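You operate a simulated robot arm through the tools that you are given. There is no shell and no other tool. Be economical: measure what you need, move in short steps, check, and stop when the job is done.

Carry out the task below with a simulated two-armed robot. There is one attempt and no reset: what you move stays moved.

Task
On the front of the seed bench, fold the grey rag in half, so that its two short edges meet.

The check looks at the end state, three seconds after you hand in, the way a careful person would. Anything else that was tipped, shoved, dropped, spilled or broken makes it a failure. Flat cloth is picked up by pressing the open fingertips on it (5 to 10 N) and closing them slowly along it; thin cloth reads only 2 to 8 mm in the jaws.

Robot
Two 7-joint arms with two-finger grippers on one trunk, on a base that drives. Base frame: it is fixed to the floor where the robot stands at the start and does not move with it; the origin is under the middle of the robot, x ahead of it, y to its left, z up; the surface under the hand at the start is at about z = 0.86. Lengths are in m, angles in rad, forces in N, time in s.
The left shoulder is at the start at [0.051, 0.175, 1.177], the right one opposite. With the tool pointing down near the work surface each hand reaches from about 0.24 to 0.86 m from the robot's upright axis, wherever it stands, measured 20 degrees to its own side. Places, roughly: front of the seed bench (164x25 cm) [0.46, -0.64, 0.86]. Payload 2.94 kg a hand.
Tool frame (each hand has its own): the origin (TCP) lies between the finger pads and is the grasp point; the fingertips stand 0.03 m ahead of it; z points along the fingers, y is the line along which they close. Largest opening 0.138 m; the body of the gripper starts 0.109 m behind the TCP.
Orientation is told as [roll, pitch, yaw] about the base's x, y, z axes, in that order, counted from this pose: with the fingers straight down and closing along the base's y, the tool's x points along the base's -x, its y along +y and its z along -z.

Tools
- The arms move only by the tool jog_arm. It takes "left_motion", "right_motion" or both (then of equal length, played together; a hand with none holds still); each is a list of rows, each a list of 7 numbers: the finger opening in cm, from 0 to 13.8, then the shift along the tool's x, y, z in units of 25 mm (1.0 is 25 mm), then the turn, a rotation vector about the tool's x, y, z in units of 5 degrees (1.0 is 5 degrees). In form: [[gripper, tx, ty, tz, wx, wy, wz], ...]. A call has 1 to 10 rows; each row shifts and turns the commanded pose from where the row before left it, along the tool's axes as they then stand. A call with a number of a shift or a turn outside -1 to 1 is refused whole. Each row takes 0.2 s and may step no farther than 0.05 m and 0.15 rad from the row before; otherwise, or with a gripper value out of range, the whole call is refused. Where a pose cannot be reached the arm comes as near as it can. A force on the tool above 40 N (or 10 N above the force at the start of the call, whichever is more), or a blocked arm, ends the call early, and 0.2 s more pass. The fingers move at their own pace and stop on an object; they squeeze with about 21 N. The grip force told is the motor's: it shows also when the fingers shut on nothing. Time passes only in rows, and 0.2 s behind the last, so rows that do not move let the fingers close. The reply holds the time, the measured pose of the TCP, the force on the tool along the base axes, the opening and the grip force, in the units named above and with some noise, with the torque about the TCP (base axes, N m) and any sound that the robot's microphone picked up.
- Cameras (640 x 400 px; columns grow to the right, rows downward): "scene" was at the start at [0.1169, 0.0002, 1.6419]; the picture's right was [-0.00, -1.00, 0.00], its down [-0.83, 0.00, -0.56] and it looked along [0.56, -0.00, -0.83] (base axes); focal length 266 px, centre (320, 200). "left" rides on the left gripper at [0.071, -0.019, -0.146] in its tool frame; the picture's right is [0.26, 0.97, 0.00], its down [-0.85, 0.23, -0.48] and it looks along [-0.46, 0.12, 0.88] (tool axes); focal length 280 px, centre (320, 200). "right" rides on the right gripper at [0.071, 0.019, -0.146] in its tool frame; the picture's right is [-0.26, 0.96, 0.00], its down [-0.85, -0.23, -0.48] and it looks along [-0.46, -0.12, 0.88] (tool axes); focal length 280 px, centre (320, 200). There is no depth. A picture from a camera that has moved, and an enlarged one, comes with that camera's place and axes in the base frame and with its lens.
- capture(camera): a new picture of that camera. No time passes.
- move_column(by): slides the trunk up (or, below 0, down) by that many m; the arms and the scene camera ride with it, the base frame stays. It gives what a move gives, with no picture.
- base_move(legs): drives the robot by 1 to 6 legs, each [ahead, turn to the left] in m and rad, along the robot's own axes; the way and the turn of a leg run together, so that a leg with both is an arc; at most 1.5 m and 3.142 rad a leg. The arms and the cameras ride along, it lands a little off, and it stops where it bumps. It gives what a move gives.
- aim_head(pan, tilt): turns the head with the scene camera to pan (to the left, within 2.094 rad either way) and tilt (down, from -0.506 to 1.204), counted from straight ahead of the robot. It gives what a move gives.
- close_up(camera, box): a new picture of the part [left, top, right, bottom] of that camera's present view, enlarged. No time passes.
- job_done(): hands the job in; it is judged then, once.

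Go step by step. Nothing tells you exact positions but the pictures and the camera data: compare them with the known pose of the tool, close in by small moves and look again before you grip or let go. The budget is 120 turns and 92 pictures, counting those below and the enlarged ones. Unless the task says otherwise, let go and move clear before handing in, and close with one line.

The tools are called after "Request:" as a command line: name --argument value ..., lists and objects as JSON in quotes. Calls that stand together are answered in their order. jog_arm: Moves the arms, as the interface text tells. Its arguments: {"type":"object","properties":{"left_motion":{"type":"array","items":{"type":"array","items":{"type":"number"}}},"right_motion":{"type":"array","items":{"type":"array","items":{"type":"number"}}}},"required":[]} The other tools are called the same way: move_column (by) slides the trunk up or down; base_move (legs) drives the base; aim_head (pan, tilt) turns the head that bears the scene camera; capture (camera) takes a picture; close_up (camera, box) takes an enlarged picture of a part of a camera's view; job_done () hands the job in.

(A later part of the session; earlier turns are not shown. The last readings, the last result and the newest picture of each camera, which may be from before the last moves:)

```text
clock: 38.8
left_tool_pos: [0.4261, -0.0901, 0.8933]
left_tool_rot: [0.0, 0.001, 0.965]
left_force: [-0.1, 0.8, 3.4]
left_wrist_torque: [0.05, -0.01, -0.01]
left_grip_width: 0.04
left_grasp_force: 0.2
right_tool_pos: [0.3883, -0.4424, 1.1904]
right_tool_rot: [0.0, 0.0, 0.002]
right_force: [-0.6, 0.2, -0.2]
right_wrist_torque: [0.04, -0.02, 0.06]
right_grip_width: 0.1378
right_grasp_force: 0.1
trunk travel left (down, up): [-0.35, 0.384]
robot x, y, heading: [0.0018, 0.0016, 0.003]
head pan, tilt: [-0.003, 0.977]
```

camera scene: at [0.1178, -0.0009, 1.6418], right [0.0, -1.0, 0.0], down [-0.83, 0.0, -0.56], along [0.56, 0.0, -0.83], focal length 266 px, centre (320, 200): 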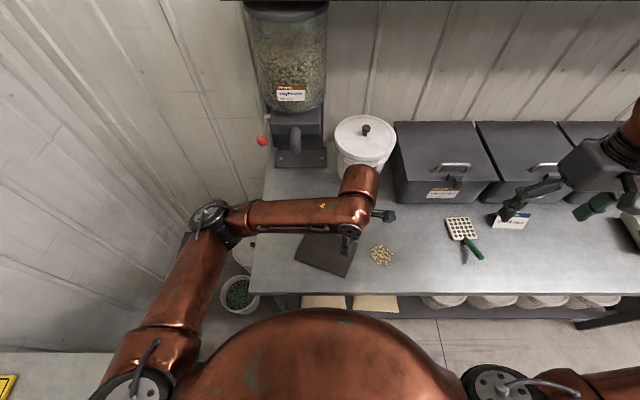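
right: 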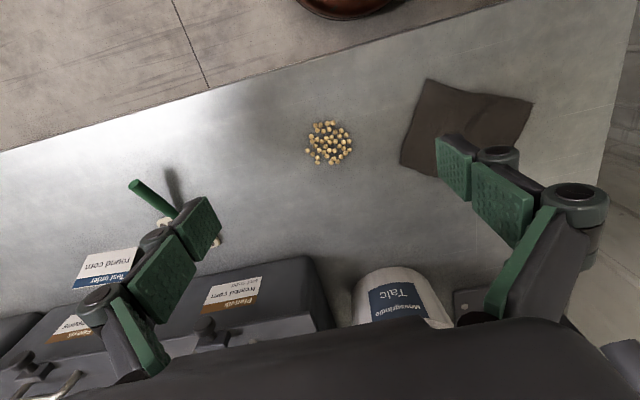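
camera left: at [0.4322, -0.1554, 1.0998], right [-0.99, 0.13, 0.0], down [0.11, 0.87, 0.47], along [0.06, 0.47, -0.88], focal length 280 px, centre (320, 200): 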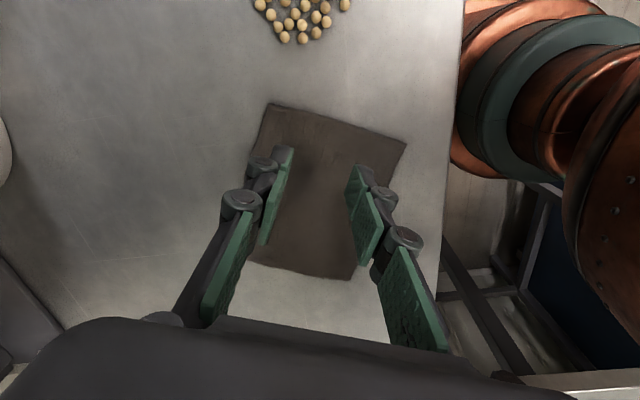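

Request:
jog_arm --left_motion '[[4, 0, 0, 0.06, 0, 0, 0], [4, 0, 0, 0.02, 0, 0, 0], [3.6, 0, 0, 0, 0, 0, 0], [3.2, 0, 0, 0, 0, 0, 0], [2.8, 0, 0, 0, 0, 0, 0]]'

Request:
close_up --camera "left" --box '[224, 60, 432, 190]'

```text
clock: 40.0
left_tool_pos: [0.4257, -0.0898, 0.8926]
left_tool_rot: [0.0, 0.0, 0.966]
left_force: [-0.5, 0.9, 15.6]
left_wrist_torque: [0.11, 0.03, -0.03]
left_grip_width: 0.0283
left_grasp_force: 0.5
right_tool_pos: [0.3855, -0.4414, 1.1917]
right_tool_rot: [-0.002, -0.001, 0.002]
right_force: [-0.9, 0.7, -0.3]
right_wrist_torque: [-0.01, -0.02, 0.0]
right_grip_width: 0.1379
right_grasp_force: 0.0
trunk travel left (down, up): [-0.35, 0.384]
robot x, y, heading: [-0.0008, -0.0002, 0.004]
head pan, tilt: [-0.003, 0.977]
```

```text
3.08 times, centred on (328, 125) of left
camera zoom: at [0.4014, -0.1594, 1.0386], right [-0.94, 0.33, 0.0], down [0.29, 0.83, 0.48], along [0.16, 0.45, -0.88], focal length 863 px, centre (295, 431)
```

zoom: 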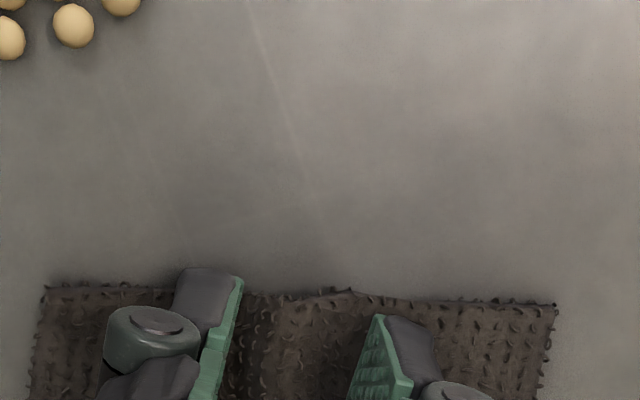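

Good: both fingers drag cloth and a ridge rises between them, edge included. I keep closing at this force.

Request:
jog_arm --left_motion '[[2.5, 0, 0, 0, 0, 0, 0], [2.2, 0, 0, 0, 0, 0, 0], [1.9, 0, 0, 0, 0, 0, 0], [1.6, 0, 0, 0, 0, 0, 0], [1.3, 0, 0, 0, 0, 0, 0]]'

```text
clock: 41.2
left_tool_pos: [0.4267, -0.09, 0.8916]
left_tool_rot: [0.0, 0.001, 0.965]
left_force: [-0.9, -0.3, 6.9]
left_wrist_torque: [0.04, 0.04, 0.0]
left_grip_width: 0.0124
left_grasp_force: 0.1
right_tool_pos: [0.3873, -0.4425, 1.1899]
right_tool_rot: [0.0, -0.001, 0.001]
right_force: [0.1, 0.2, -0.9]
right_wrist_torque: [0.0, 0.02, 0.02]
right_grip_width: 0.1378
right_grasp_force: 0.1
trunk travel left (down, up): [-0.35, 0.384]
robot x, y, heading: [-0.0011, 0.0004, 0.001]
head pan, tilt: [-0.003, 0.977]
```

Request:
jog_arm --left_motion '[[1.2, 0, 0, 0.04, 0, 0, 0], [1.0, 0, 0, 0.02, 0, 0, 0], [0.8, 0, 0, 0.02, 0, 0, 0], [0.6, 0, 0, 0.02, 0, 0, 0], [0.4, 0, 0, 0.01, 0, 0, 0], [0.2, 0, 0, 0, 0, 0, 0], [0, 0, 0, 0, 0, 0, 0], [0, 0, 0, 0, 0, 0, 0]]'

Request:
close_up --camera "left" --box '[224, 60, 432, 190]'

```text
clock: 43.0
left_tool_pos: [0.4257, -0.0899, 0.8903]
left_tool_rot: [-0.002, -0.001, 0.966]
left_force: [2.1, 0.0, 18.8]
left_wrist_torque: [0.06, -0.06, -0.01]
left_grip_width: 0.0042
left_grasp_force: 20.8
right_tool_pos: [0.3871, -0.4421, 1.1903]
right_tool_rot: [0.0, 0.001, 0.001]
right_force: [-0.1, -0.5, -0.1]
right_wrist_torque: [0.01, -0.02, 0.02]
right_grip_width: 0.138
right_grasp_force: 0.1
trunk travel left (down, up): [-0.35, 0.384]
robot x, y, heading: [-0.0038, -0.0015, -0.004]
head pan, tilt: [-0.003, 0.977]
```

```text
3.08 times, centred on (328, 125) of left
camera zoom: at [0.4017, -0.159, 1.0363], right [-0.94, 0.33, 0.0], down [0.29, 0.83, 0.48], along [0.16, 0.45, -0.88], focal length 863 px, centre (295, 431)
```

zoom: 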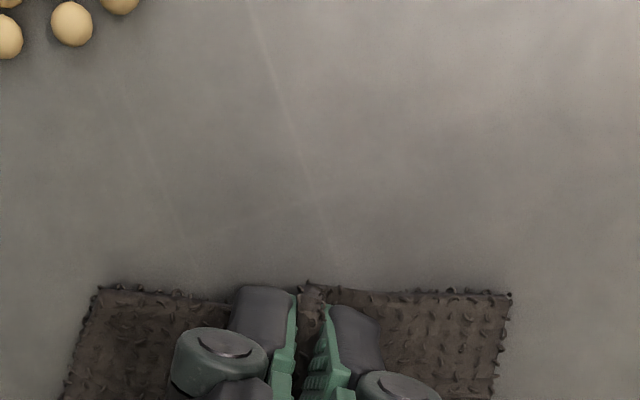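

Caught at 4.2 mm with the edge itself between the pads. Now the fold arc: up and over toward AD, tilting the fingers back as it goes.

Request:
jog_arm --left_motion '[[0, -0.096, 0.025, -0.412, 0, 0.6, 0], [0, -0.148, 0.043, -0.408, 0, 0.6, 0], [0, -0.192, 0.06, -0.396, 0, 0.6, 0], [0, -0.24, 0.076, -0.384, 0, 0.6, 0], [0, -0.28, 0.09, -0.364, 0, 0.6, 0], [0, -0.324, 0.103, -0.348, 0, 0.6, 0], [0, -0.36, 0.114, -0.324, 0, 0.6, 0], [0, -0.392, 0.122, -0.296, 0, 0.6, 0], [0, -0.42, 0.127, -0.264, 0, 0.6, 0], [0, -0.448, 0.13, -0.228, 0, 0.6, 0]]'

Request:
capture --camera "left"

Request:
close_up --camera "scene" --box '[260, 180, 388, 280]'

```text
clock: 45.2
left_tool_pos: [0.4579, -0.0046, 0.9503]
left_tool_rot: [0.0, 0.527, 0.966]
left_force: [0.5, 0.2, 1.0]
left_wrist_torque: [0.03, -0.01, 0.01]
left_grip_width: 0.0042
left_grasp_force: 21.5
right_tool_pos: [0.3883, -0.4415, 1.1898]
right_tool_rot: [0.0, 0.0, 0.002]
right_force: [-0.1, -0.5, -0.4]
right_wrist_torque: [-0.01, -0.01, 0.01]
right_grip_width: 0.1381
right_grasp_force: 0.1
trunk travel left (down, up): [-0.35, 0.384]
robot x, y, heading: [0.0022, -0.0009, 0.001]
head pan, tilt: [-0.003, 0.977]
```

```text
61 pictures are left
camera left: at [0.4802, -0.007, 1.1127], right [-0.92, 0.36, 0.13], down [0.37, 0.93, -0.01], along [-0.13, 0.04, -0.99], focal length 280 px, centre (320, 200)
```

left: 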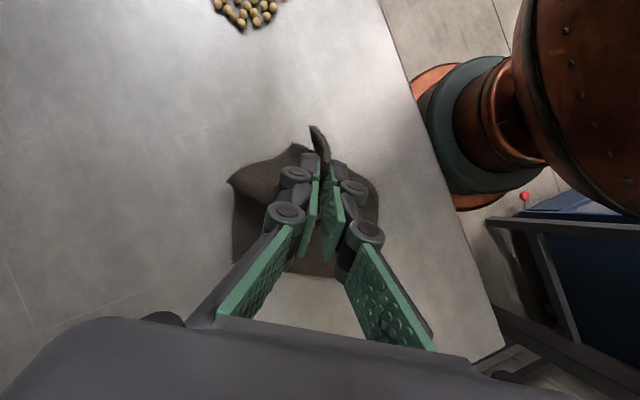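

```text
4.00 times, centred on (324, 230) of scene
camera zoom: at [0.117, 0.0005, 1.6419], right [0.0, -1.0, 0.0], down [-0.83, 0.0, -0.56], along [0.56, 0.0, -0.83], focal length 1064 px, centre (304, 80)
```

zoom: 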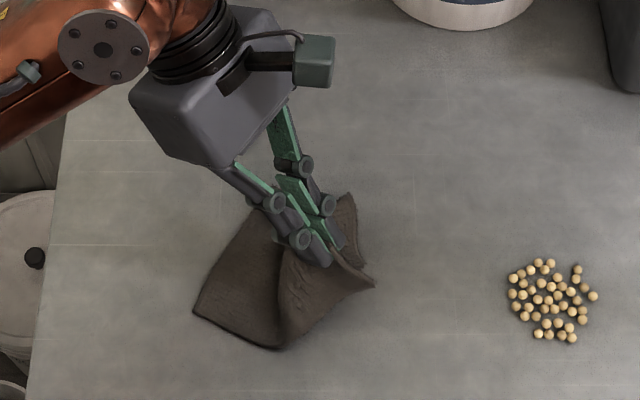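

The fold is forming well, with both corners coming along. I continue over and down with more tilt.

Request:
jog_arm --left_motion '[[0, -0.5, 0.136, -0.19, 0, 0.9, 0], [0, -0.508, 0.132, -0.164, 0, 0.9, 0], [0, -0.515, 0.125, -0.133, 0, 0.9, 0], [0, -0.517, 0.115, -0.1, 0, 0.9, 0], [0, -0.52, 0.103, -0.07, 0, 0.9, 0]]'

Request:
capture --camera "left"

Request:
close_up --camera "scene" --box '[260, 180, 388, 280]'

```text
clock: 46.4
left_tool_pos: [0.4791, 0.0528, 0.9229]
left_tool_rot: [0.0, 0.918, 0.965]
left_force: [-0.6, 0.3, 0.5]
left_wrist_torque: [-0.04, 0.0, -0.01]
left_grip_width: 0.0043
left_grasp_force: 21.2
right_tool_pos: [0.3878, -0.4413, 1.1906]
right_tool_rot: [0.0, 0.001, 0.002]
right_force: [0.0, -1.4, -0.6]
right_wrist_torque: [0.0, 0.02, 0.01]
right_grip_width: 0.1381
right_grasp_force: 0.1
trunk travel left (down, up): [-0.35, 0.384]
robot x, y, heading: [-0.0007, -0.0032, 0.005]
head pan, tilt: [-0.003, 0.977]
```

```text
59 pictures are left
camera left: at [0.5367, 0.1008, 1.069], right [-0.88, 0.42, 0.21], down [0.32, 0.87, -0.38], along [-0.34, -0.27, -0.9], focal length 280 px, centre (320, 200)
```

left: 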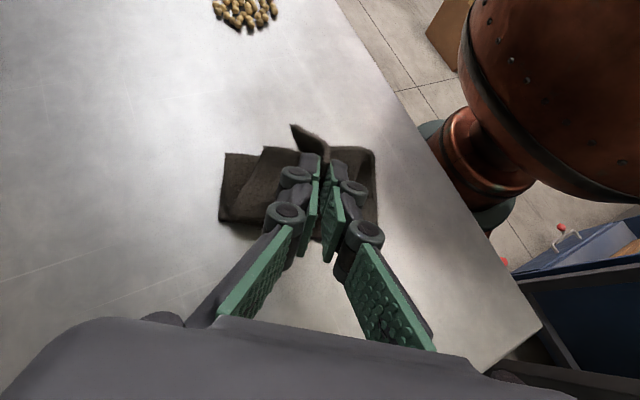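

```text
4.00 times, centred on (324, 230) of scene
camera zoom: at [0.1172, 0.0006, 1.6419], right [0.0, -1.0, 0.0], down [-0.83, 0.0, -0.56], along [0.56, 0.0, -0.83], focal length 1064 px, centre (304, 80)
```

zoom: 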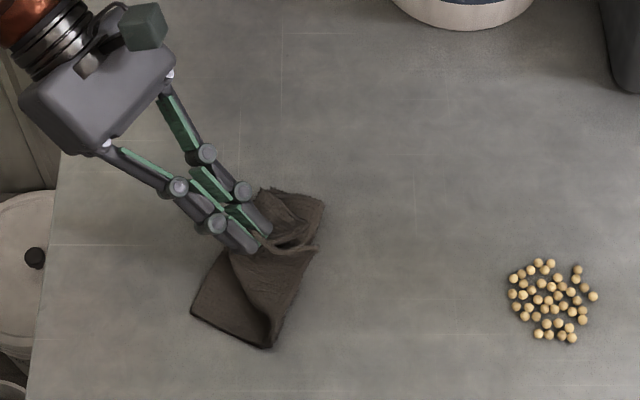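

The top layer is nearly over the left edge. I continue lower and left with further tilt.

Request:
jog_arm --left_motion '[[0, -0.376, 0.064, -0.028, 0, 1, 0], [0, -0.376, 0.064, -0.05, 0, 1, 0], [0, -0.37, 0.062, -0.075, 0, 1, 0], [0, -0.36, 0.06, -0.097, 0, 1, 0], [0, -0.36, 0.056, -0.115, 0, 1, 0]]'

Request:
capture --camera "left"

Request:
close_up --camera "scene" --box '[260, 180, 388, 280]'

```text
clock: 47.6
left_tool_pos: [0.4897, 0.0789, 0.888]
left_tool_rot: [-0.004, 1.356, 0.96]
left_force: [0.1, -0.7, 2.1]
left_wrist_torque: [-0.06, 0.06, 0.01]
left_grip_width: 0.0045
left_grasp_force: 21.0
right_tool_pos: [0.3876, -0.4429, 1.1907]
right_tool_rot: [-0.001, -0.002, 0.002]
right_force: [-0.5, 0.6, 0.3]
right_wrist_torque: [0.0, 0.0, 0.0]
right_grip_width: 0.138
right_grasp_force: 0.1
trunk travel left (down, up): [-0.35, 0.384]
robot x, y, heading: [0.0018, 0.0017, 0.001]
head pan, tilt: [-0.003, 0.977]
```

```text
57 pictures are left
camera left: at [0.5784, 0.1726, 0.9893], right [-0.82, 0.5, 0.25], down [0.18, 0.66, -0.73], along [-0.54, -0.55, -0.64], focal length 280 px, centre (320, 200)
```

left: 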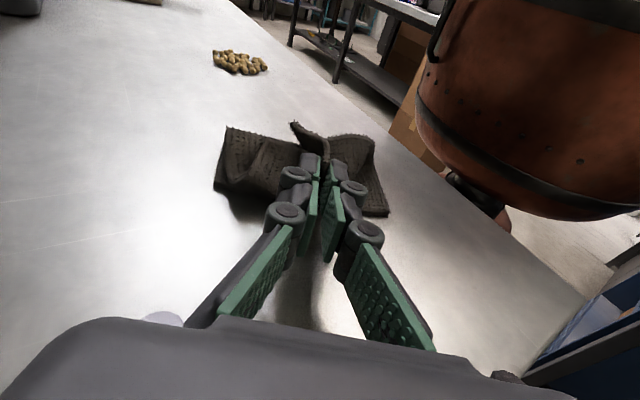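

```text
4.00 times, centred on (324, 230) of scene
camera zoom: at [0.117, -0.0001, 1.6419], right [0.0, -1.0, 0.0], down [-0.83, 0.0, -0.56], along [0.56, 0.0, -0.83], focal length 1064 px, centre (304, 80)
```

zoom: 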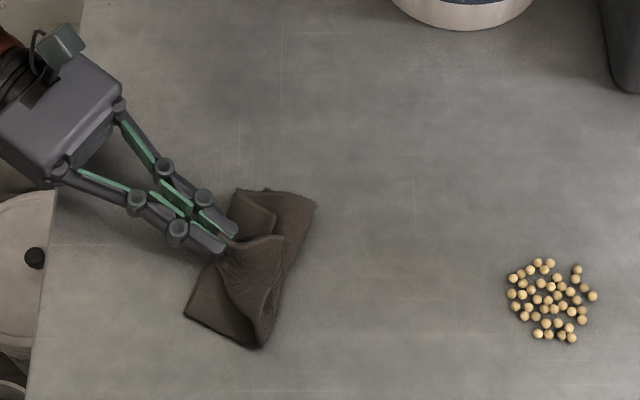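

Tilt is near 78° and the edge is at the left edge now. I look closer before releasing.

Request:
close_up --camera "scene" --box '[292, 220, 340, 270]'

Request:
close_up --camera "left" --box '[200, 110, 400, 235]'

```text
8.00 times, centred on (316, 245) of scene
camera zoom: at [0.117, -0.0001, 1.6419], right [0.0, -1.0, 0.0], down [-0.83, 0.0, -0.56], along [0.56, 0.0, -0.83], focal length 2128 px, centre (352, -160)
```

zoom: 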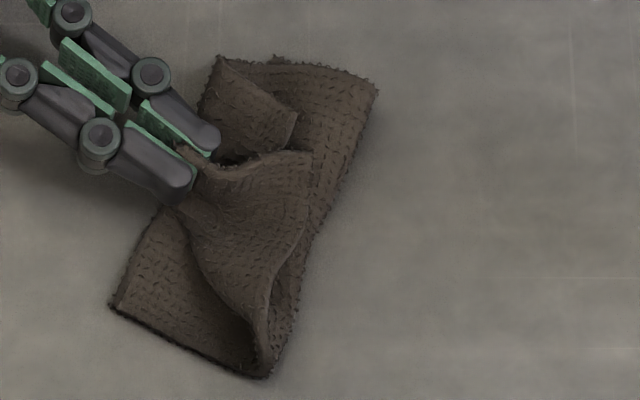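

```text
3.20 times, centred on (300, 172) of left
camera zoom: at [0.5784, 0.1726, 0.9893], right [-0.82, 0.5, 0.25], down [0.18, 0.66, -0.73], along [-0.54, -0.55, -0.64], focal length 897 px, centre (384, 288)
```

zoom: 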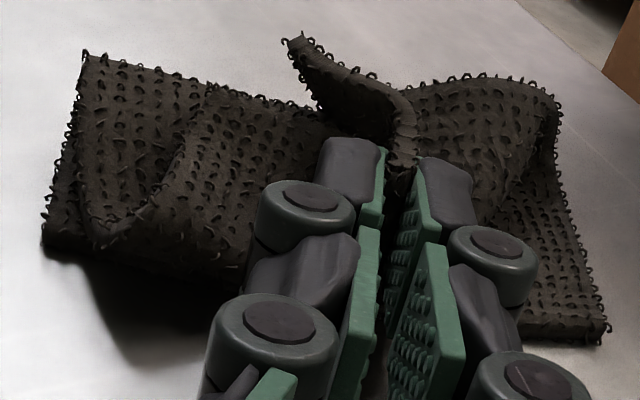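

The corners trail back from the pinch in a cone, and the rag is springy. I pull 8 mm further left, open the fingers wide sideways slowly, and see how it settles.

Request:
jog_arm --left_motion '[[0, -0.05, 0.05, -0.16, 0, 0, 0], [0, -0.05, 0.05, -0.16, 0, 0, 0], [0.8, 0, 0, 0, 0, 0, 0], [1.4, 0, 0, 0, 0, 0, 0], [2, 0, 0, 0, 0, 0, 0], [2, 0, 0, 0, 0, 0, 0]]'

Request:
close_up --camera "scene" --box '[284, 210, 348, 270]'

Request:
close_up --camera "left" --box '[200, 110, 400, 235]'

```text
clock: 49.0
left_tool_pos: [0.4909, 0.0885, 0.8869]
left_tool_rot: [0.002, 1.351, 0.968]
left_force: [-0.4, 0.7, 2.5]
left_wrist_torque: [-0.06, 0.06, 0.0]
left_grip_width: 0.0196
left_grasp_force: 0.1
right_tool_pos: [0.3873, -0.4419, 1.1902]
right_tool_rot: [-0.001, 0.0, 0.002]
right_force: [-0.9, 1.0, 0.5]
right_wrist_torque: [-0.01, 0.02, -0.01]
right_grip_width: 0.1381
right_grasp_force: 0.1
trunk travel left (down, up): [-0.35, 0.384]
robot x, y, heading: [-0.0014, 0.0029, 0.006]
head pan, tilt: [-0.003, 0.977]
```

```text
6.67 times, centred on (316, 240) of scene
camera zoom: at [0.1165, 0.0, 1.6419], right [0.0, -1.0, 0.0], down [-0.83, 0.0, -0.56], along [0.56, 0.0, -0.83], focal length 1773 px, centre (347, -67)
```

zoom: 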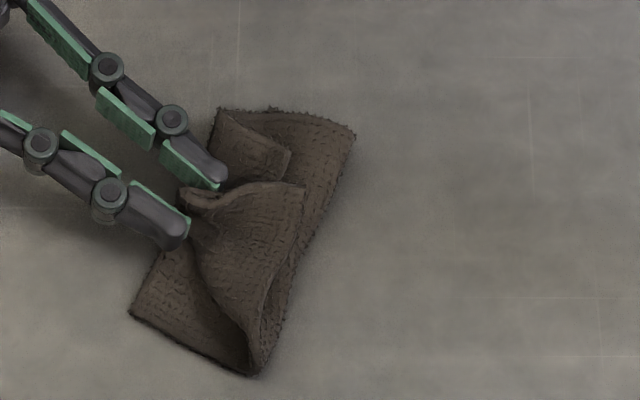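

```text
3.20 times, centred on (300, 172) of left
camera zoom: at [0.5795, 0.182, 0.9879], right [-0.83, 0.5, 0.26], down [0.18, 0.66, -0.73], along [-0.54, -0.55, -0.64], focal length 897 px, centre (384, 288)
```

zoom: 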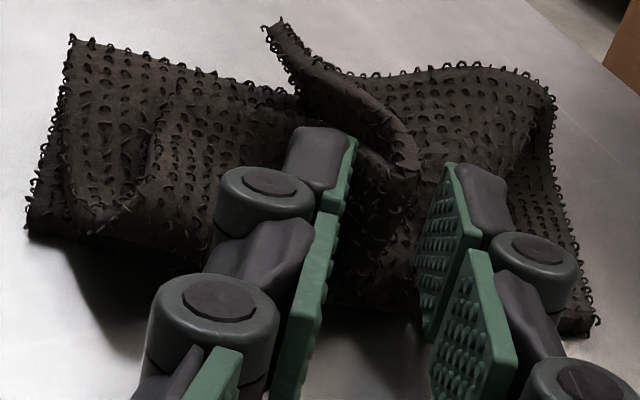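

The pinch held its shape. I back out along the fingers and look at how it settles.

Request:
jog_arm --left_motion '[[2.5, 0, 0, -0.6, 0, 0, 0], [2.5, 0.1, 0, -0.8, 0, 0, 0], [2.5, 0.2, 0, -0.8, 0, 0, 0], [2.5, 0.6, 0, -0.4, 0, -1, 0], [2.5, 0.8, 0, -0.3, 0, -1, 0], [2.5, 0.8, 0, -0.3, 0, -1, 0], [2.5, 0.8, 0, -0.3, 0, -1, 0]]'

Request:
close_up --camera "scene" --box '[284, 210, 348, 270]'

Request:
capture --camera "left"

```text
clock: 50.6
left_tool_pos: [0.5234, 0.1337, 0.9875]
left_tool_rot: [0.002, 1.001, 0.967]
left_force: [-0.8, -0.4, -0.1]
left_wrist_torque: [0.01, 0.0, 0.0]
left_grip_width: 0.0251
left_grasp_force: 0.0
right_tool_pos: [0.387, -0.4427, 1.1907]
right_tool_rot: [0.0, 0.001, 0.001]
right_force: [-0.3, -0.2, 0.1]
right_wrist_torque: [0.0, -0.02, 0.01]
right_grip_width: 0.1377
right_grasp_force: 0.1
trunk travel left (down, up): [-0.35, 0.384]
robot x, y, heading: [0.0044, -0.0041, 0.001]
head pan, tilt: [-0.003, 0.977]
```

```text
6.67 times, centred on (316, 240) of scene
camera zoom: at [0.1162, -0.0005, 1.642], right [0.0, -1.0, 0.0], down [-0.83, 0.0, -0.56], along [0.56, 0.0, -0.83], focal length 1773 px, centre (347, -67)
```

zoom: 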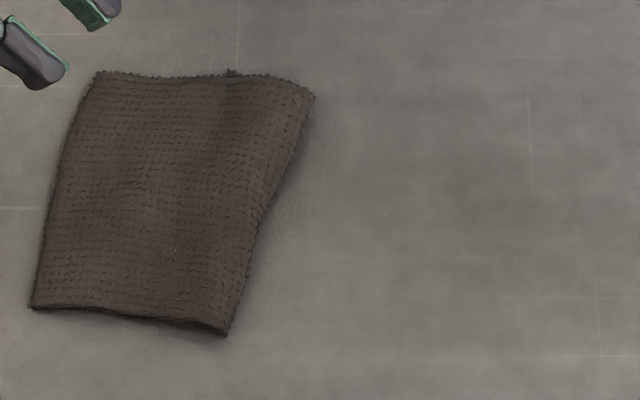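

```text
50 pictures are left
camera left: at [0.5882, 0.1924, 1.1262], right [-0.87, 0.43, 0.22], down [0.3, 0.84, -0.46], along [-0.38, -0.33, -0.86], focal length 280 px, centre (320, 200)
```

left: 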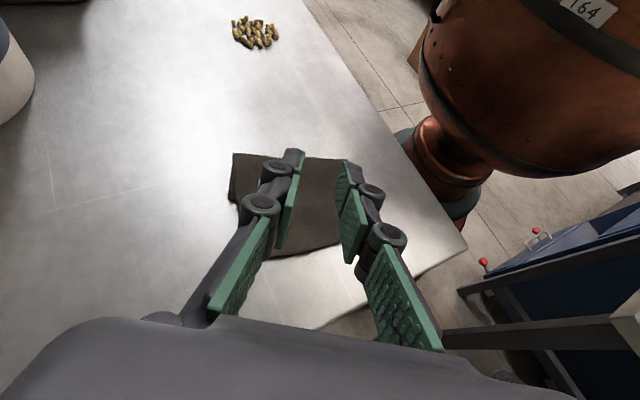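

The rag moved left and measures about 10 × 12.9 cm, so it looks folded but shifted. I raise the hand and inspect it.

Request:
jog_arm --left_motion '[[2.5, 0, 0, -1, 0, -1, 0], [2.5, 0, 0, -1, 0, -1, 0], [2.5, 0, 0, -1, 0, -1, 0], [2.5, 0, 0, -1, 0, -1, 0], [2.5, 0, 0, 0, 0, -1, 0]]'

Request:
capture --camera "left"

Request:
close_up --camera "scene" --box '[284, 214, 340, 262]'

```text
clock: 51.8
left_tool_pos: [0.5688, 0.1976, 1.0511]
left_tool_rot: [-0.001, 0.564, 0.965]
left_force: [0.5, 0.0, 0.2]
left_wrist_torque: [-0.01, -0.03, 0.01]
left_grip_width: 0.0251
left_grasp_force: 0.0
right_tool_pos: [0.3875, -0.443, 1.1917]
right_tool_rot: [0.0, 0.001, 0.002]
right_force: [-0.2, -0.3, -0.4]
right_wrist_torque: [0.01, -0.03, -0.01]
right_grip_width: 0.1379
right_grasp_force: 0.0
trunk travel left (down, up): [-0.35, 0.384]
robot x, y, heading: [-0.0004, 0.0019, -0.0]
head pan, tilt: [-0.003, 0.977]
```

```text
49 pictures are left
camera left: at [0.5945, 0.201, 1.2126], right [-0.92, 0.37, 0.14], down [0.36, 0.93, -0.05], along [-0.15, 0.0, -0.99], focal length 280 px, centre (320, 200)
```

left: 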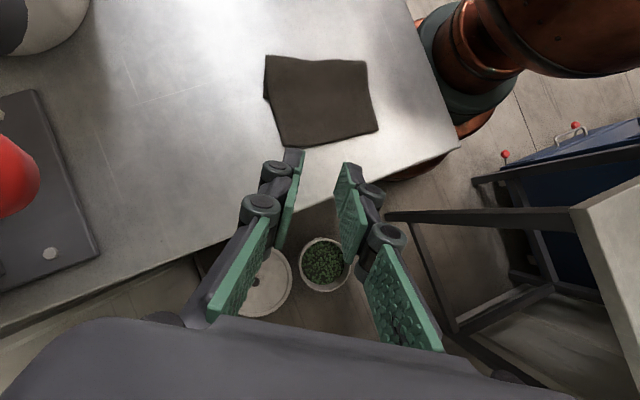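

```text
8.33 times, centred on (312, 238) of scene
camera zoom: at [0.1165, -0.0004, 1.6419], right [0.0, -1.0, 0.0], down [-0.83, 0.0, -0.56], along [0.56, 0.0, -0.83], focal length 2216 px, centre (387, -117)
```

zoom: 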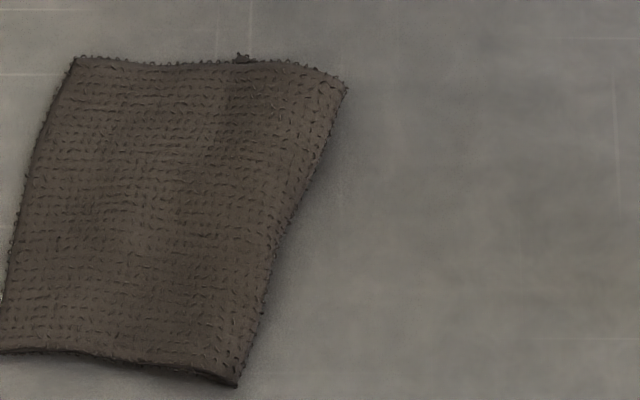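

Request:
close_up --camera "left" --box '[240, 40, 400, 160]'

```text
3.33 times, centred on (320, 100) of left
camera zoom: at [0.5945, 0.201, 1.2126], right [-0.92, 0.37, 0.14], down [0.36, 0.93, -0.05], along [-0.15, 0.0, -0.99], focal length 935 px, centre (320, 533)
```

zoom: 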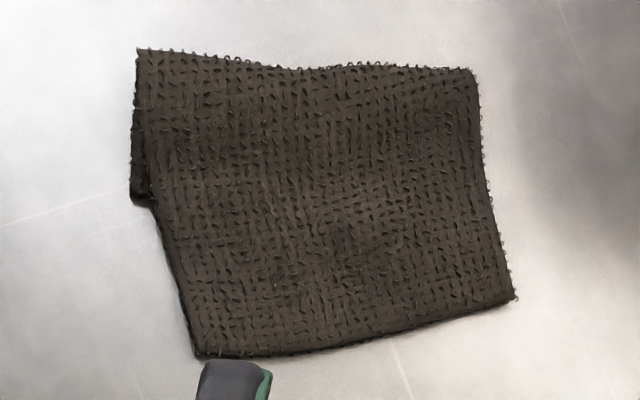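

The smooth (folded) side now seems to be on the left and the free edges on the right, with the top layer longer. I bring the right hand's camera round for a lower side view to be sure.

Request:
jog_arm --right_motion '[[6, -0.1, 0.96, 0.5, 0, 0, 0], [4, -0.1, 0.96, 0.5, 0, 0, 0], [3, -0.1, 0.96, 0.5, 0, 0, 0], [3, -0.1, 0.96, 0.5, 0, 0, 0], [3, -0.1, 0.96, 0.5, 0, 0, 0], [3, -0.1, 0.96, 0.5, 0, 0, 0], [3, -0.1, 0.96, 0.5, 0, 0, 0], [3, -0.1, 0.96, 0.5, 0, 0, 0], [3, 0, 0, 0, 0, 0, -1], [3, 0, 0, 0, 0, 0, -1]]'

Request:
jog_arm --right_motion '[[3, 0, 0, 0, 0, 0, -1], [3, 0, 0, 0, 0, 0, -1], [3, 0, 0, 0, 0, 0, -1], [3, 0, 0, 0, 0, 0, -1], [3, 0, 0, 0, 0, 0, -1], [3, 0, 0, 0, 0, 0, -1], [3, 0, 0, 0, 0, 0, -1], [3, 0, 0, 0, 0, 0, -1], [3, 0, 0, 0, 0, 0, -1], [3, 0, 0, 0, 0, 0, -1]]'

Request:
jog_arm --right_motion '[[3, 0, 0, 0, 0, -1, 0], [3, 0, 0, 0, 0, -1, 0], [3, 0, 0, 0, 0, -1, 0], [3, 0, 0, 0, 0, -1, 0], [3, 0, 0, 0, 0, -1, 0]]'

Request:
capture --camera "right"

```text
clock: 54.0
left_tool_pos: [0.5669, 0.198, 1.0508]
left_tool_rot: [0.001, 0.568, 0.965]
left_force: [-0.7, -0.2, -0.4]
left_wrist_torque: [-0.04, 0.0, 0.0]
left_grip_width: 0.025
left_grasp_force: 0.2
right_tool_pos: [0.4087, -0.249, 1.0884]
right_tool_rot: [0.001, 0.001, 0.177]
right_force: [-0.5, -0.4, 0.2]
right_wrist_torque: [-0.06, 0.04, 0.0]
right_grip_width: 0.03
right_grasp_force: 0.1
trunk travel left (down, up): [-0.35, 0.384]
robot x, y, heading: [-0.0026, 0.0042, -0.005]
head pan, tilt: [-0.003, 0.977]
```

```text
clock: 56.2
left_tool_pos: [0.5669, 0.1975, 1.0515]
left_tool_rot: [-0.002, 0.567, 0.964]
left_force: [-0.3, -0.4, 0.6]
left_wrist_torque: [0.02, -0.06, 0.0]
left_grip_width: 0.0248
left_grasp_force: 0.0
right_tool_pos: [0.3836, -0.2457, 1.1009]
right_tool_rot: [-0.004, 0.001, 1.045]
right_force: [0.7, -0.4, 0.2]
right_wrist_torque: [-0.02, -0.03, 0.01]
right_grip_width: 0.0298
right_grasp_force: 0.0
right hand out of reach, approached as far as the arm can: row 10
trunk travel left (down, up): [-0.35, 0.384]
robot x, y, heading: [0.0005, -0.0031, -0.0]
head pan, tilt: [-0.003, 0.977]
```

```text
clock: 57.4
left_tool_pos: [0.5677, 0.1971, 1.0506]
left_tool_rot: [-0.001, 0.568, 0.963]
left_force: [0.1, -0.6, 0.0]
left_wrist_torque: [0.0, 0.0, -0.04]
left_grip_width: 0.0248
left_grasp_force: 0.0
right_tool_pos: [0.3702, -0.2255, 1.1045]
right_tool_rot: [0.001, -0.435, 1.045]
right_force: [0.1, 0.1, 0.4]
right_wrist_torque: [0.01, -0.04, 0.02]
right_grip_width: 0.0299
right_grasp_force: 0.0
right hand out of reach, approached as far as the arm can: row 1, 2, 3, 4, 5
trunk travel left (down, up): [-0.35, 0.384]
robot x, y, heading: [0.0005, -0.0003, 0.003]
head pan, tilt: [-0.003, 0.977]
```

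```text
46 pictures are left
camera right: at [0.2905, -0.3242, 1.2065], right [-0.72, 0.69, 0.11], down [0.48, 0.38, 0.79], along [0.5, 0.62, -0.6], focal length 280 px, centre (320, 200)
```

right: 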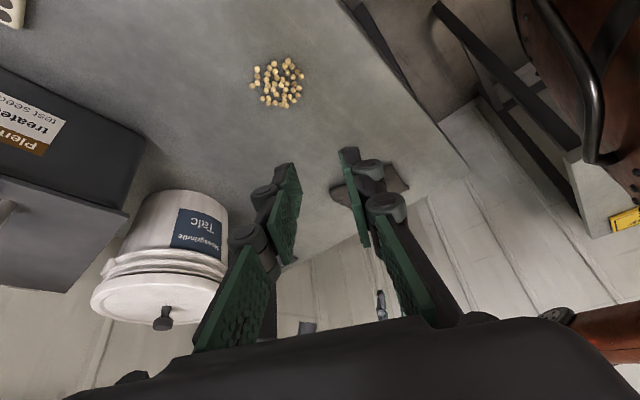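

The cloth is just behind the right fingers; I open them to see between.

Request:
jog_arm --right_motion '[[7, 0, 0, 0, 0, 0, 0], [11, 0, 0, 0, 0, 0, 0], [13.8, 0, 0, 0, 0, 0, 0], [13.8, 0, 0, 0, 0, 0, 0]]'

Request:
close_up --camera "right" --box '[310, 140, 430, 215]'

```text
clock: 58.4
left_tool_pos: [0.5673, 0.1982, 1.0513]
left_tool_rot: [0.001, 0.567, 0.964]
left_force: [-1.0, -0.7, -0.2]
left_wrist_torque: [0.01, -0.04, 0.03]
left_grip_width: 0.0249
left_grasp_force: 0.0
right_tool_pos: [0.3707, -0.2267, 1.103]
right_tool_rot: [0.002, -0.437, 1.045]
right_force: [0.1, 0.5, 0.5]
right_wrist_torque: [-0.04, -0.01, 0.0]
right_grip_width: 0.1154
right_grasp_force: 0.1
trunk travel left (down, up): [-0.35, 0.384]
robot x, y, heading: [0.0004, 0.0012, -0.002]
head pan, tilt: [-0.003, 0.977]
```

```text
5.33 times, centred on (370, 178) of right
camera zoom: at [0.2907, -0.3238, 1.2068], right [-0.72, 0.69, 0.11], down [0.48, 0.38, 0.79], along [0.5, 0.62, -0.6], focal length 1495 px, centre (53, 320)
```

zoom: 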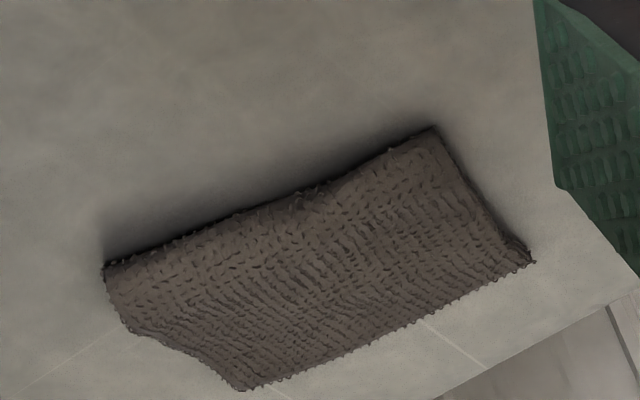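

Request:
close_up --camera "right" --box '[372, 158, 412, 194]'

Request:
close_up --camera "right" --box '[325, 182, 361, 215]'

Request:
close_up --camera "scene" --box '[284, 244, 316, 264]'

```text
11.11 times, centred on (392, 176) of right
camera zoom: at [0.2907, -0.3238, 1.2068], right [-0.72, 0.69, 0.11], down [0.48, 0.38, 0.79], along [0.5, 0.62, -0.6], focal length 3115 px, centre (-480, 467)
```

zoom: 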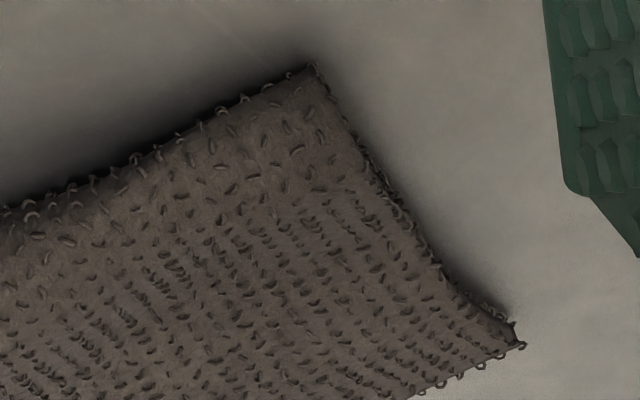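

```text
12.12 times, centred on (343, 198) of right
camera zoom: at [0.2907, -0.3238, 1.2068], right [-0.72, 0.69, 0.11], down [0.48, 0.38, 0.79], along [0.5, 0.62, -0.6], focal length 3399 px, centre (41, 218)
```

zoom: 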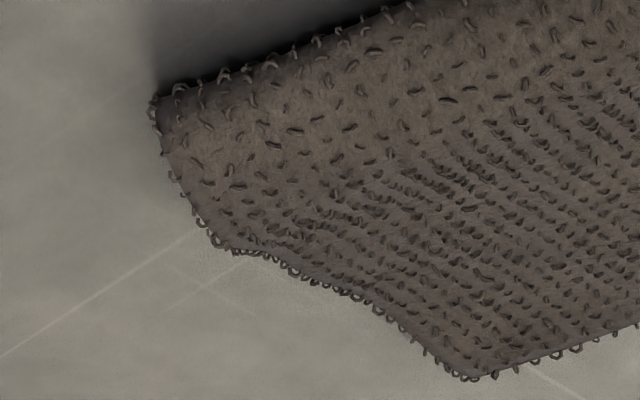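

```text
16.00 times, centred on (300, 254) of scene
camera zoom: at [0.1169, 0.0002, 1.6419], right [0.0, -1.0, 0.0], down [-0.83, 0.0, -0.56], along [0.56, 0.0, -0.83], focal length 4255 px, centre (640, -664)
```

zoom: 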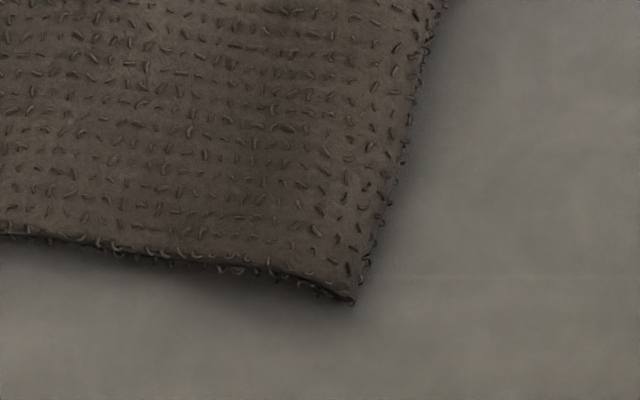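

The picture now makes sense: the fold is on the right, and the top layer overshoots the bottom one on the left: B(.56,.12), C(.44,.14) on top, bottom edge A'≈(.565,.052), D'≈(.459,.119) hidden under it. I'll pinch the overshooting top edge from straight above, and carry it back to the bottom edge with a small turn.

Request:
jog_arm --left_motion '[[4, 0, 0, 0, 0, -1, 0], [4, 0, 0, 0, 0, -1, 0], [4, 0, 0, 0, 0, -1, 0], [4, 0, 0, 0, 0, -1, 0], [4, 0, 0, 0, 0, -1, 0], [4, 0, 0, 0, 0, -1, 0], [4, 0, 0, 0, 0, -0.5, -1], [4, 0, 0, 0, 0, 0, -1], [4, 0, 0, 0, 0, 0, -1], [4, 0, 0, 0, 0, 0, -1]]'

Request:
jog_arm --left_motion '[[4, 0, 0, 0, 0, 0, -1], [4, 0, 0, 0, 0, 0, 0]]'

Request:
capture --camera "left"

```text
clock: 60.6
left_tool_pos: [0.5662, 0.1981, 1.0499]
left_tool_rot: [-0.001, -0.001, 1.317]
left_force: [1.5, 0.9, -0.1]
left_wrist_torque: [0.0, -0.02, 0.01]
left_grip_width: 0.0401
left_grasp_force: 0.1
right_tool_pos: [0.3706, -0.2252, 1.1053]
right_tool_rot: [0.0, -0.436, 1.046]
right_force: [-0.1, -0.1, 0.3]
right_wrist_torque: [0.01, 0.02, -0.01]
right_grip_width: 0.1381
right_grasp_force: 0.1
trunk travel left (down, up): [-0.35, 0.384]
robot x, y, heading: [0.0033, -0.0001, -0.002]
head pan, tilt: [-0.003, 0.977]
```

```text
clock: 61.2
left_tool_pos: [0.567, 0.1979, 1.0503]
left_tool_rot: [0.002, -0.001, 1.402]
left_force: [-0.1, 0.0, 0.3]
left_wrist_torque: [0.03, -0.01, 0.02]
left_grip_width: 0.0401
left_grasp_force: 0.1
right_tool_pos: [0.3701, -0.2263, 1.1041]
right_tool_rot: [-0.001, -0.436, 1.046]
right_force: [-0.7, 0.5, 0.4]
right_wrist_torque: [-0.04, 0.02, -0.02]
right_grip_width: 0.1381
right_grasp_force: 0.0
trunk travel left (down, up): [-0.35, 0.384]
robot x, y, heading: [-0.004, 0.0008, -0.001]
head pan, tilt: [-0.003, 0.977]
```

```text
41 pictures are left
camera left: at [0.5753, 0.1246, 1.1961], right [-1.0, -0.1, 0.0], down [-0.08, 0.87, 0.48], along [-0.05, 0.47, -0.88], focal length 280 px, centre (320, 200)
```

left: 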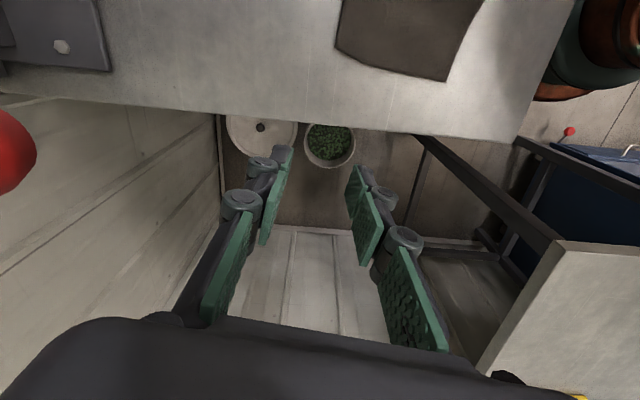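

B and C are confirmed from this view, with the edge mid at (.496,.136). I move over it.

Request:
jog_arm --left_motion '[[4, 0.79, 0.59, 0.4, 0, 0, 0], [4, 0.79, 0.59, 0.8, 0, 0, 0], [4, 0.79, 0.59, 0.8, 0, 0, 0], [4, 0.79, 0.59, 0.8, 0, 0, 0], [4, 0, 0, 0.9, 0, 0, 0], [4, 0, 0, 0.9, 0, 0, 0], [4, 0, 0, 0.9, 0, 0, 0], [4, 0, 0, 0.4, 0, 0, 0], [4, 0, 0, 0, 0, 0, 0]]'

Request:
capture --camera "left"

```text
clock: 63.2
left_tool_pos: [0.4953, 0.1289, 0.9019]
left_tool_rot: [0.002, -0.001, 1.401]
left_force: [-0.3, 0.1, 0.7]
left_wrist_torque: [-0.01, 0.03, -0.03]
left_grip_width: 0.0399
left_grasp_force: 0.1
right_tool_pos: [0.37, -0.2264, 1.1033]
right_tool_rot: [-0.001, -0.435, 1.045]
right_force: [0.0, -0.5, 0.4]
right_wrist_torque: [0.0, 0.02, 0.0]
right_grip_width: 0.1381
right_grasp_force: 0.0
trunk travel left (down, up): [-0.35, 0.384]
robot x, y, heading: [-0.0007, -0.001, -0.001]
head pan, tilt: [-0.003, 0.977]
```

```text
40 pictures are left
camera left: at [0.504, 0.0553, 1.0494], right [-1.0, -0.1, 0.0], down [-0.08, 0.88, 0.48], along [-0.05, 0.47, -0.88], focal length 280 px, centre (320, 200)
```

left: 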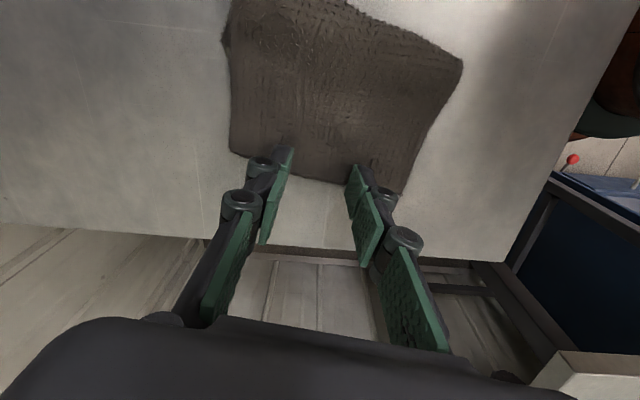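

Geometry confirmed, and the tips are just inside the edge. Lowering to press.

Request:
jog_arm --left_motion '[[4, 0, 0, 0.2, 0, 0, 0], [4, 0, 0, 0.15, 0, 0, 0], [4, 0, 0, 0.04, 0, 0, 0], [4, 0, 0, 0, 0, 0, 0]]'

```text
clock: 64.2
left_tool_pos: [0.4969, 0.1296, 0.8939]
left_tool_rot: [0.002, 0.0, 1.401]
left_force: [0.0, -1.1, 3.2]
left_wrist_torque: [-0.01, 0.08, 0.03]
left_grip_width: 0.04
left_grasp_force: 0.0
right_tool_pos: [0.3695, -0.2258, 1.1034]
right_tool_rot: [-0.001, -0.436, 1.044]
right_force: [0.3, -0.3, -0.4]
right_wrist_torque: [-0.01, 0.01, -0.02]
right_grip_width: 0.138
right_grasp_force: 0.0
trunk travel left (down, up): [-0.35, 0.384]
robot x, y, heading: [0.0015, -0.0021, 0.001]
head pan, tilt: [-0.003, 0.977]
```

Light contact; I press a bit more and close in stages as in the successful grip.

Request:
jog_arm --left_motion '[[4, 0, 0, 0.06, 0, 0, 0], [4, 0, 0, 0.02, 0, 0, 0], [3.6, 0, 0, 0, 0, 0, 0], [3.2, 0, 0, 0, 0, 0, 0], [2.8, 0, 0, 0, 0, 0, 0], [2.4, 0, 0, 0, 0, 0, 0]]'

Request:
close_up --camera "left" --box '[210, 90, 430, 220]'

```text
clock: 65.6
left_tool_pos: [0.4959, 0.1289, 0.8924]
left_tool_rot: [0.003, -0.002, 1.401]
left_force: [-1.7, 0.6, 14.3]
left_wrist_torque: [-0.13, 0.15, -0.02]
left_grip_width: 0.023
left_grasp_force: 0.0
right_tool_pos: [0.3699, -0.2266, 1.1043]
right_tool_rot: [0.0, -0.437, 1.045]
right_force: [-0.1, 0.4, -0.3]
right_wrist_torque: [-0.01, 0.02, -0.01]
right_grip_width: 0.138
right_grasp_force: 0.1
trunk travel left (down, up): [-0.35, 0.384]
robot x, y, heading: [-0.0024, -0.0002, -0.003]
head pan, tilt: [-0.003, 0.977]
```

```text
2.91 times, centred on (320, 155) of left
camera zoom: at [0.5034, 0.0561, 1.0383], right [-1.0, -0.1, 0.0], down [-0.08, 0.88, 0.48], along [-0.05, 0.47, -0.88], focal length 816 px, centre (320, 331)
```

zoom: 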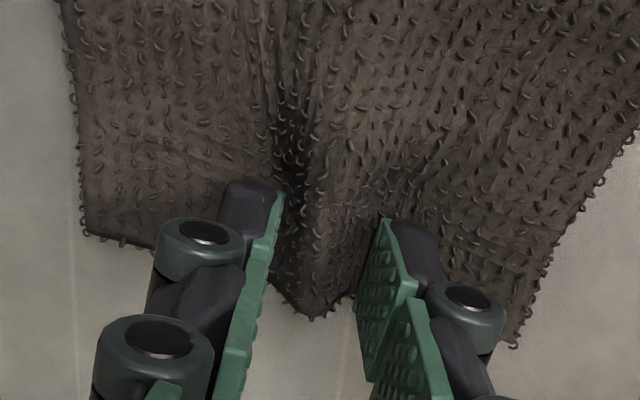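

The ridge is rising with the edge in it. I keep closing while holding force.

Request:
jog_arm --left_motion '[[2.1, 0, 0, 0, 0, 0, 0], [1.8, 0, 0, 0, 0, 0, 0], [1.5, 0, 0, 0.02, 0, 0, 0], [1.2, 0, 0, 0.02, 0, 0, 0]]'

```text
clock: 66.6
left_tool_pos: [0.4962, 0.1298, 0.8908]
left_tool_rot: [0.001, 0.001, 1.402]
left_force: [-2.7, 1.7, 15.1]
left_wrist_torque: [-0.06, 0.18, -0.01]
left_grip_width: 0.0116
left_grasp_force: 0.0
right_tool_pos: [0.3693, -0.2269, 1.1044]
right_tool_rot: [-0.001, -0.438, 1.047]
right_force: [-0.7, -0.2, 0.4]
right_wrist_torque: [-0.02, 0.03, 0.0]
right_grip_width: 0.138
right_grasp_force: 0.0
trunk travel left (down, up): [-0.35, 0.384]
robot x, y, heading: [-0.0008, 0.0004, -0.002]
head pan, tilt: [-0.003, 0.977]
```

Request:
jog_arm --left_motion '[[1.0, 0, 0, 0.01, 0, 0, 0], [0.8, 0, 0, 0.02, 0, 0, 0], [0.6, 0, 0, 0.01, 0, 0, 0], [0.4, 0, 0, 0.01, 0, 0, 0], [0.2, 0, 0, 0, 0, 0, 0], [0, 0, 0, 0, 0, 0, 0], [0, 0, 0, 0, 0, 0, 0]]'

Request:
close_up --camera "left" --box '[210, 90, 430, 220]'

```text
clock: 68.2
left_tool_pos: [0.4959, 0.1302, 0.8906]
left_tool_rot: [-0.001, -0.001, 1.401]
left_force: [2.7, -0.6, 17.9]
left_wrist_torque: [-0.12, -0.02, 0.02]
left_grip_width: 0.0041
left_grasp_force: 20.7
right_tool_pos: [0.3695, -0.2275, 1.1047]
right_tool_rot: [-0.001, -0.438, 1.046]
right_force: [-0.5, 0.6, 0.2]
right_wrist_torque: [0.02, 0.01, -0.01]
right_grip_width: 0.1382
right_grasp_force: 0.1
trunk travel left (down, up): [-0.35, 0.384]
robot x, y, heading: [-0.0005, 0.0022, 0.002]
head pan, tilt: [-0.003, 0.977]
```

```text
2.91 times, centred on (320, 155) of left
camera zoom: at [0.503, 0.0562, 1.0364], right [-1.0, -0.1, 0.0], down [-0.08, 0.87, 0.48], along [-0.05, 0.47, -0.88], focal length 816 px, centre (320, 331)
```

zoom: 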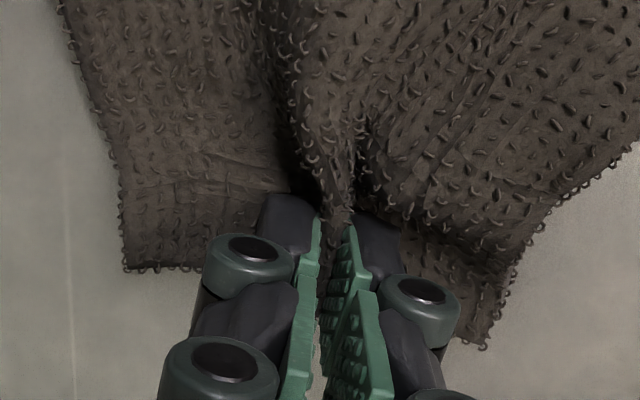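

Caught, 4.1 mm. I lift it 4 cm, carry it about 5 cm to the right, and turn it 22° clockwise, then look before lowering.

Request:
jog_arm --left_motion '[[0, 0.1, 0, -0.4, 0, 0, 0], [0, 0.2, 0, -0.4, 0, 0, 0], [0, 0.25, -0.1, -0.4, 0, 0, 0], [0, 0.25, -0.2, -0.3, 0, 0, 0], [0, 0.5, -0.25, -0.1, 0, 0, 0], [0, 0.5, -0.25, 0, 0, 0, 0.8], [0, 0, 0, 0, 0, 0, 1], [0, 0, 0, 0, 0, 0, 1], [0, 0, 0, 0, 0, 0, 1], [0, 0, 0, 0, 0, 0, 0.7]]'

Request:
capture --camera "left"

Request:
close_up --camera "scene" --box '[270, 200, 350, 265]'

```text
clock: 70.4
left_tool_pos: [0.508, 0.0826, 0.9296]
left_tool_rot: [0.002, 0.0, 1.007]
left_force: [0.2, -0.3, 0.2]
left_wrist_torque: [0.02, -0.02, 0.08]
left_grip_width: 0.0043
left_grasp_force: 20.8
right_tool_pos: [0.3686, -0.2255, 1.1036]
right_tool_rot: [0.0, -0.436, 1.045]
right_force: [-0.4, -1.0, 0.1]
right_wrist_torque: [-0.02, -0.01, -0.05]
right_grip_width: 0.1381
right_grasp_force: 0.1
trunk travel left (down, up): [-0.35, 0.384]
robot x, y, heading: [0.0004, 0.0018, -0.004]
head pan, tilt: [-0.003, 0.977]
```

```text
37 pictures are left
camera left: at [0.4874, 0.0115, 1.0759], right [-0.96, 0.29, 0.0], down [0.26, 0.84, 0.48], along [0.14, 0.46, -0.88], focal length 280 px, centre (320, 200)
```

left: 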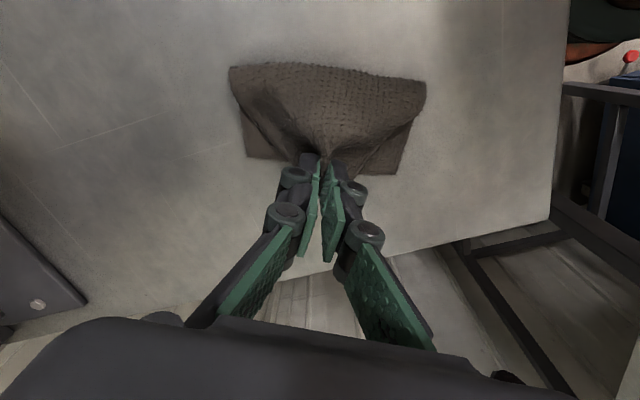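

```text
6.15 times, centred on (310, 232) of scene
camera zoom: at [0.1169, -0.0002, 1.6419], right [0.0, -1.0, 0.0], down [-0.83, 0.0, -0.56], along [0.56, 0.0, -0.83], focal length 1637 px, centre (382, 0)
```

zoom: 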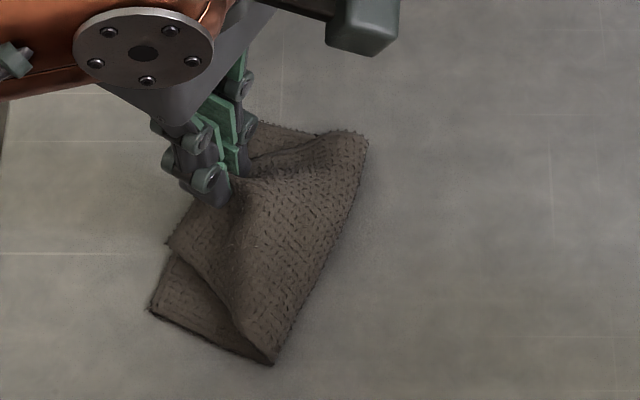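

The bottom layer is visible now: A'(.565,.069), D'(.454,.118). I correct the turn by 8° and the position by a few mm, then lower.

Request:
jog_arm --left_motion '[[0, -0.14, 0.19, 0, 0, 0, -0.9], [0, 0, 0, 0.3, 0, 0, -0.8], [0, 0, 0, 0.35, 0, 0, 0], [0, 0, 0, 0.35, 0, 0, 0], [0, 0, 0, 0.3, 0, 0, 0], [0, 0, 0, 0, 0, 0, 0]]'

Request:
capture --camera "left"

Request:
close_up --camera "scene" --box '[270, 200, 350, 265]'

```text
clock: 71.8
left_tool_pos: [0.5042, 0.0868, 0.8967]
left_tool_rot: [0.002, 0.001, 1.156]
left_force: [0.5, -0.4, 5.1]
left_wrist_torque: [0.01, 0.0, -0.06]
left_grip_width: 0.0041
left_grasp_force: 20.4
right_tool_pos: [0.3698, -0.2265, 1.1048]
right_tool_rot: [0.0, -0.437, 1.045]
right_force: [0.1, -0.4, -0.4]
right_wrist_torque: [0.02, -0.01, 0.0]
right_grip_width: 0.1379
right_grasp_force: 0.1
trunk travel left (down, up): [-0.35, 0.384]
robot x, y, heading: [0.0018, 0.0028, -0.001]
head pan, tilt: [-0.003, 0.977]
```

```text
35 pictures are left
camera left: at [0.4948, 0.0144, 1.0434], right [-0.99, 0.15, 0.0], down [0.13, 0.87, 0.48], along [0.07, 0.47, -0.88], focal length 280 px, centre (320, 200)
```

left: 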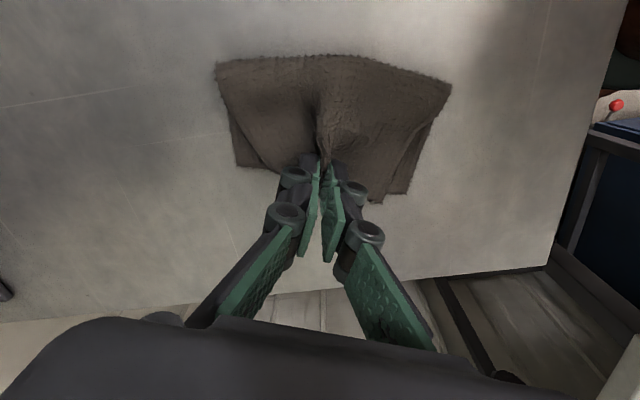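

```text
6.15 times, centred on (310, 232) of scene
camera zoom: at [0.1165, -0.0002, 1.642], right [0.0, -1.0, 0.0], down [-0.83, 0.0, -0.56], along [0.56, 0.0, -0.83], focal length 1637 px, centre (382, 0)
```

zoom: 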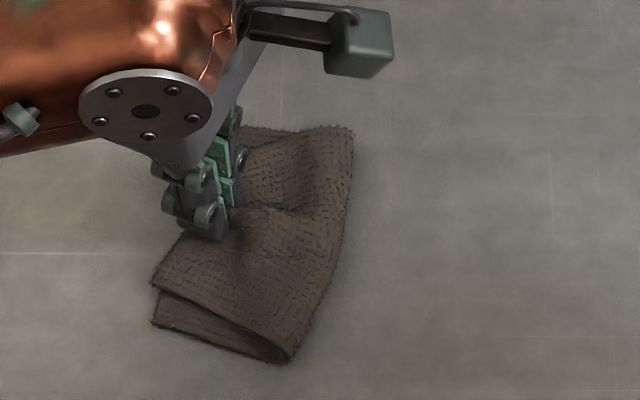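

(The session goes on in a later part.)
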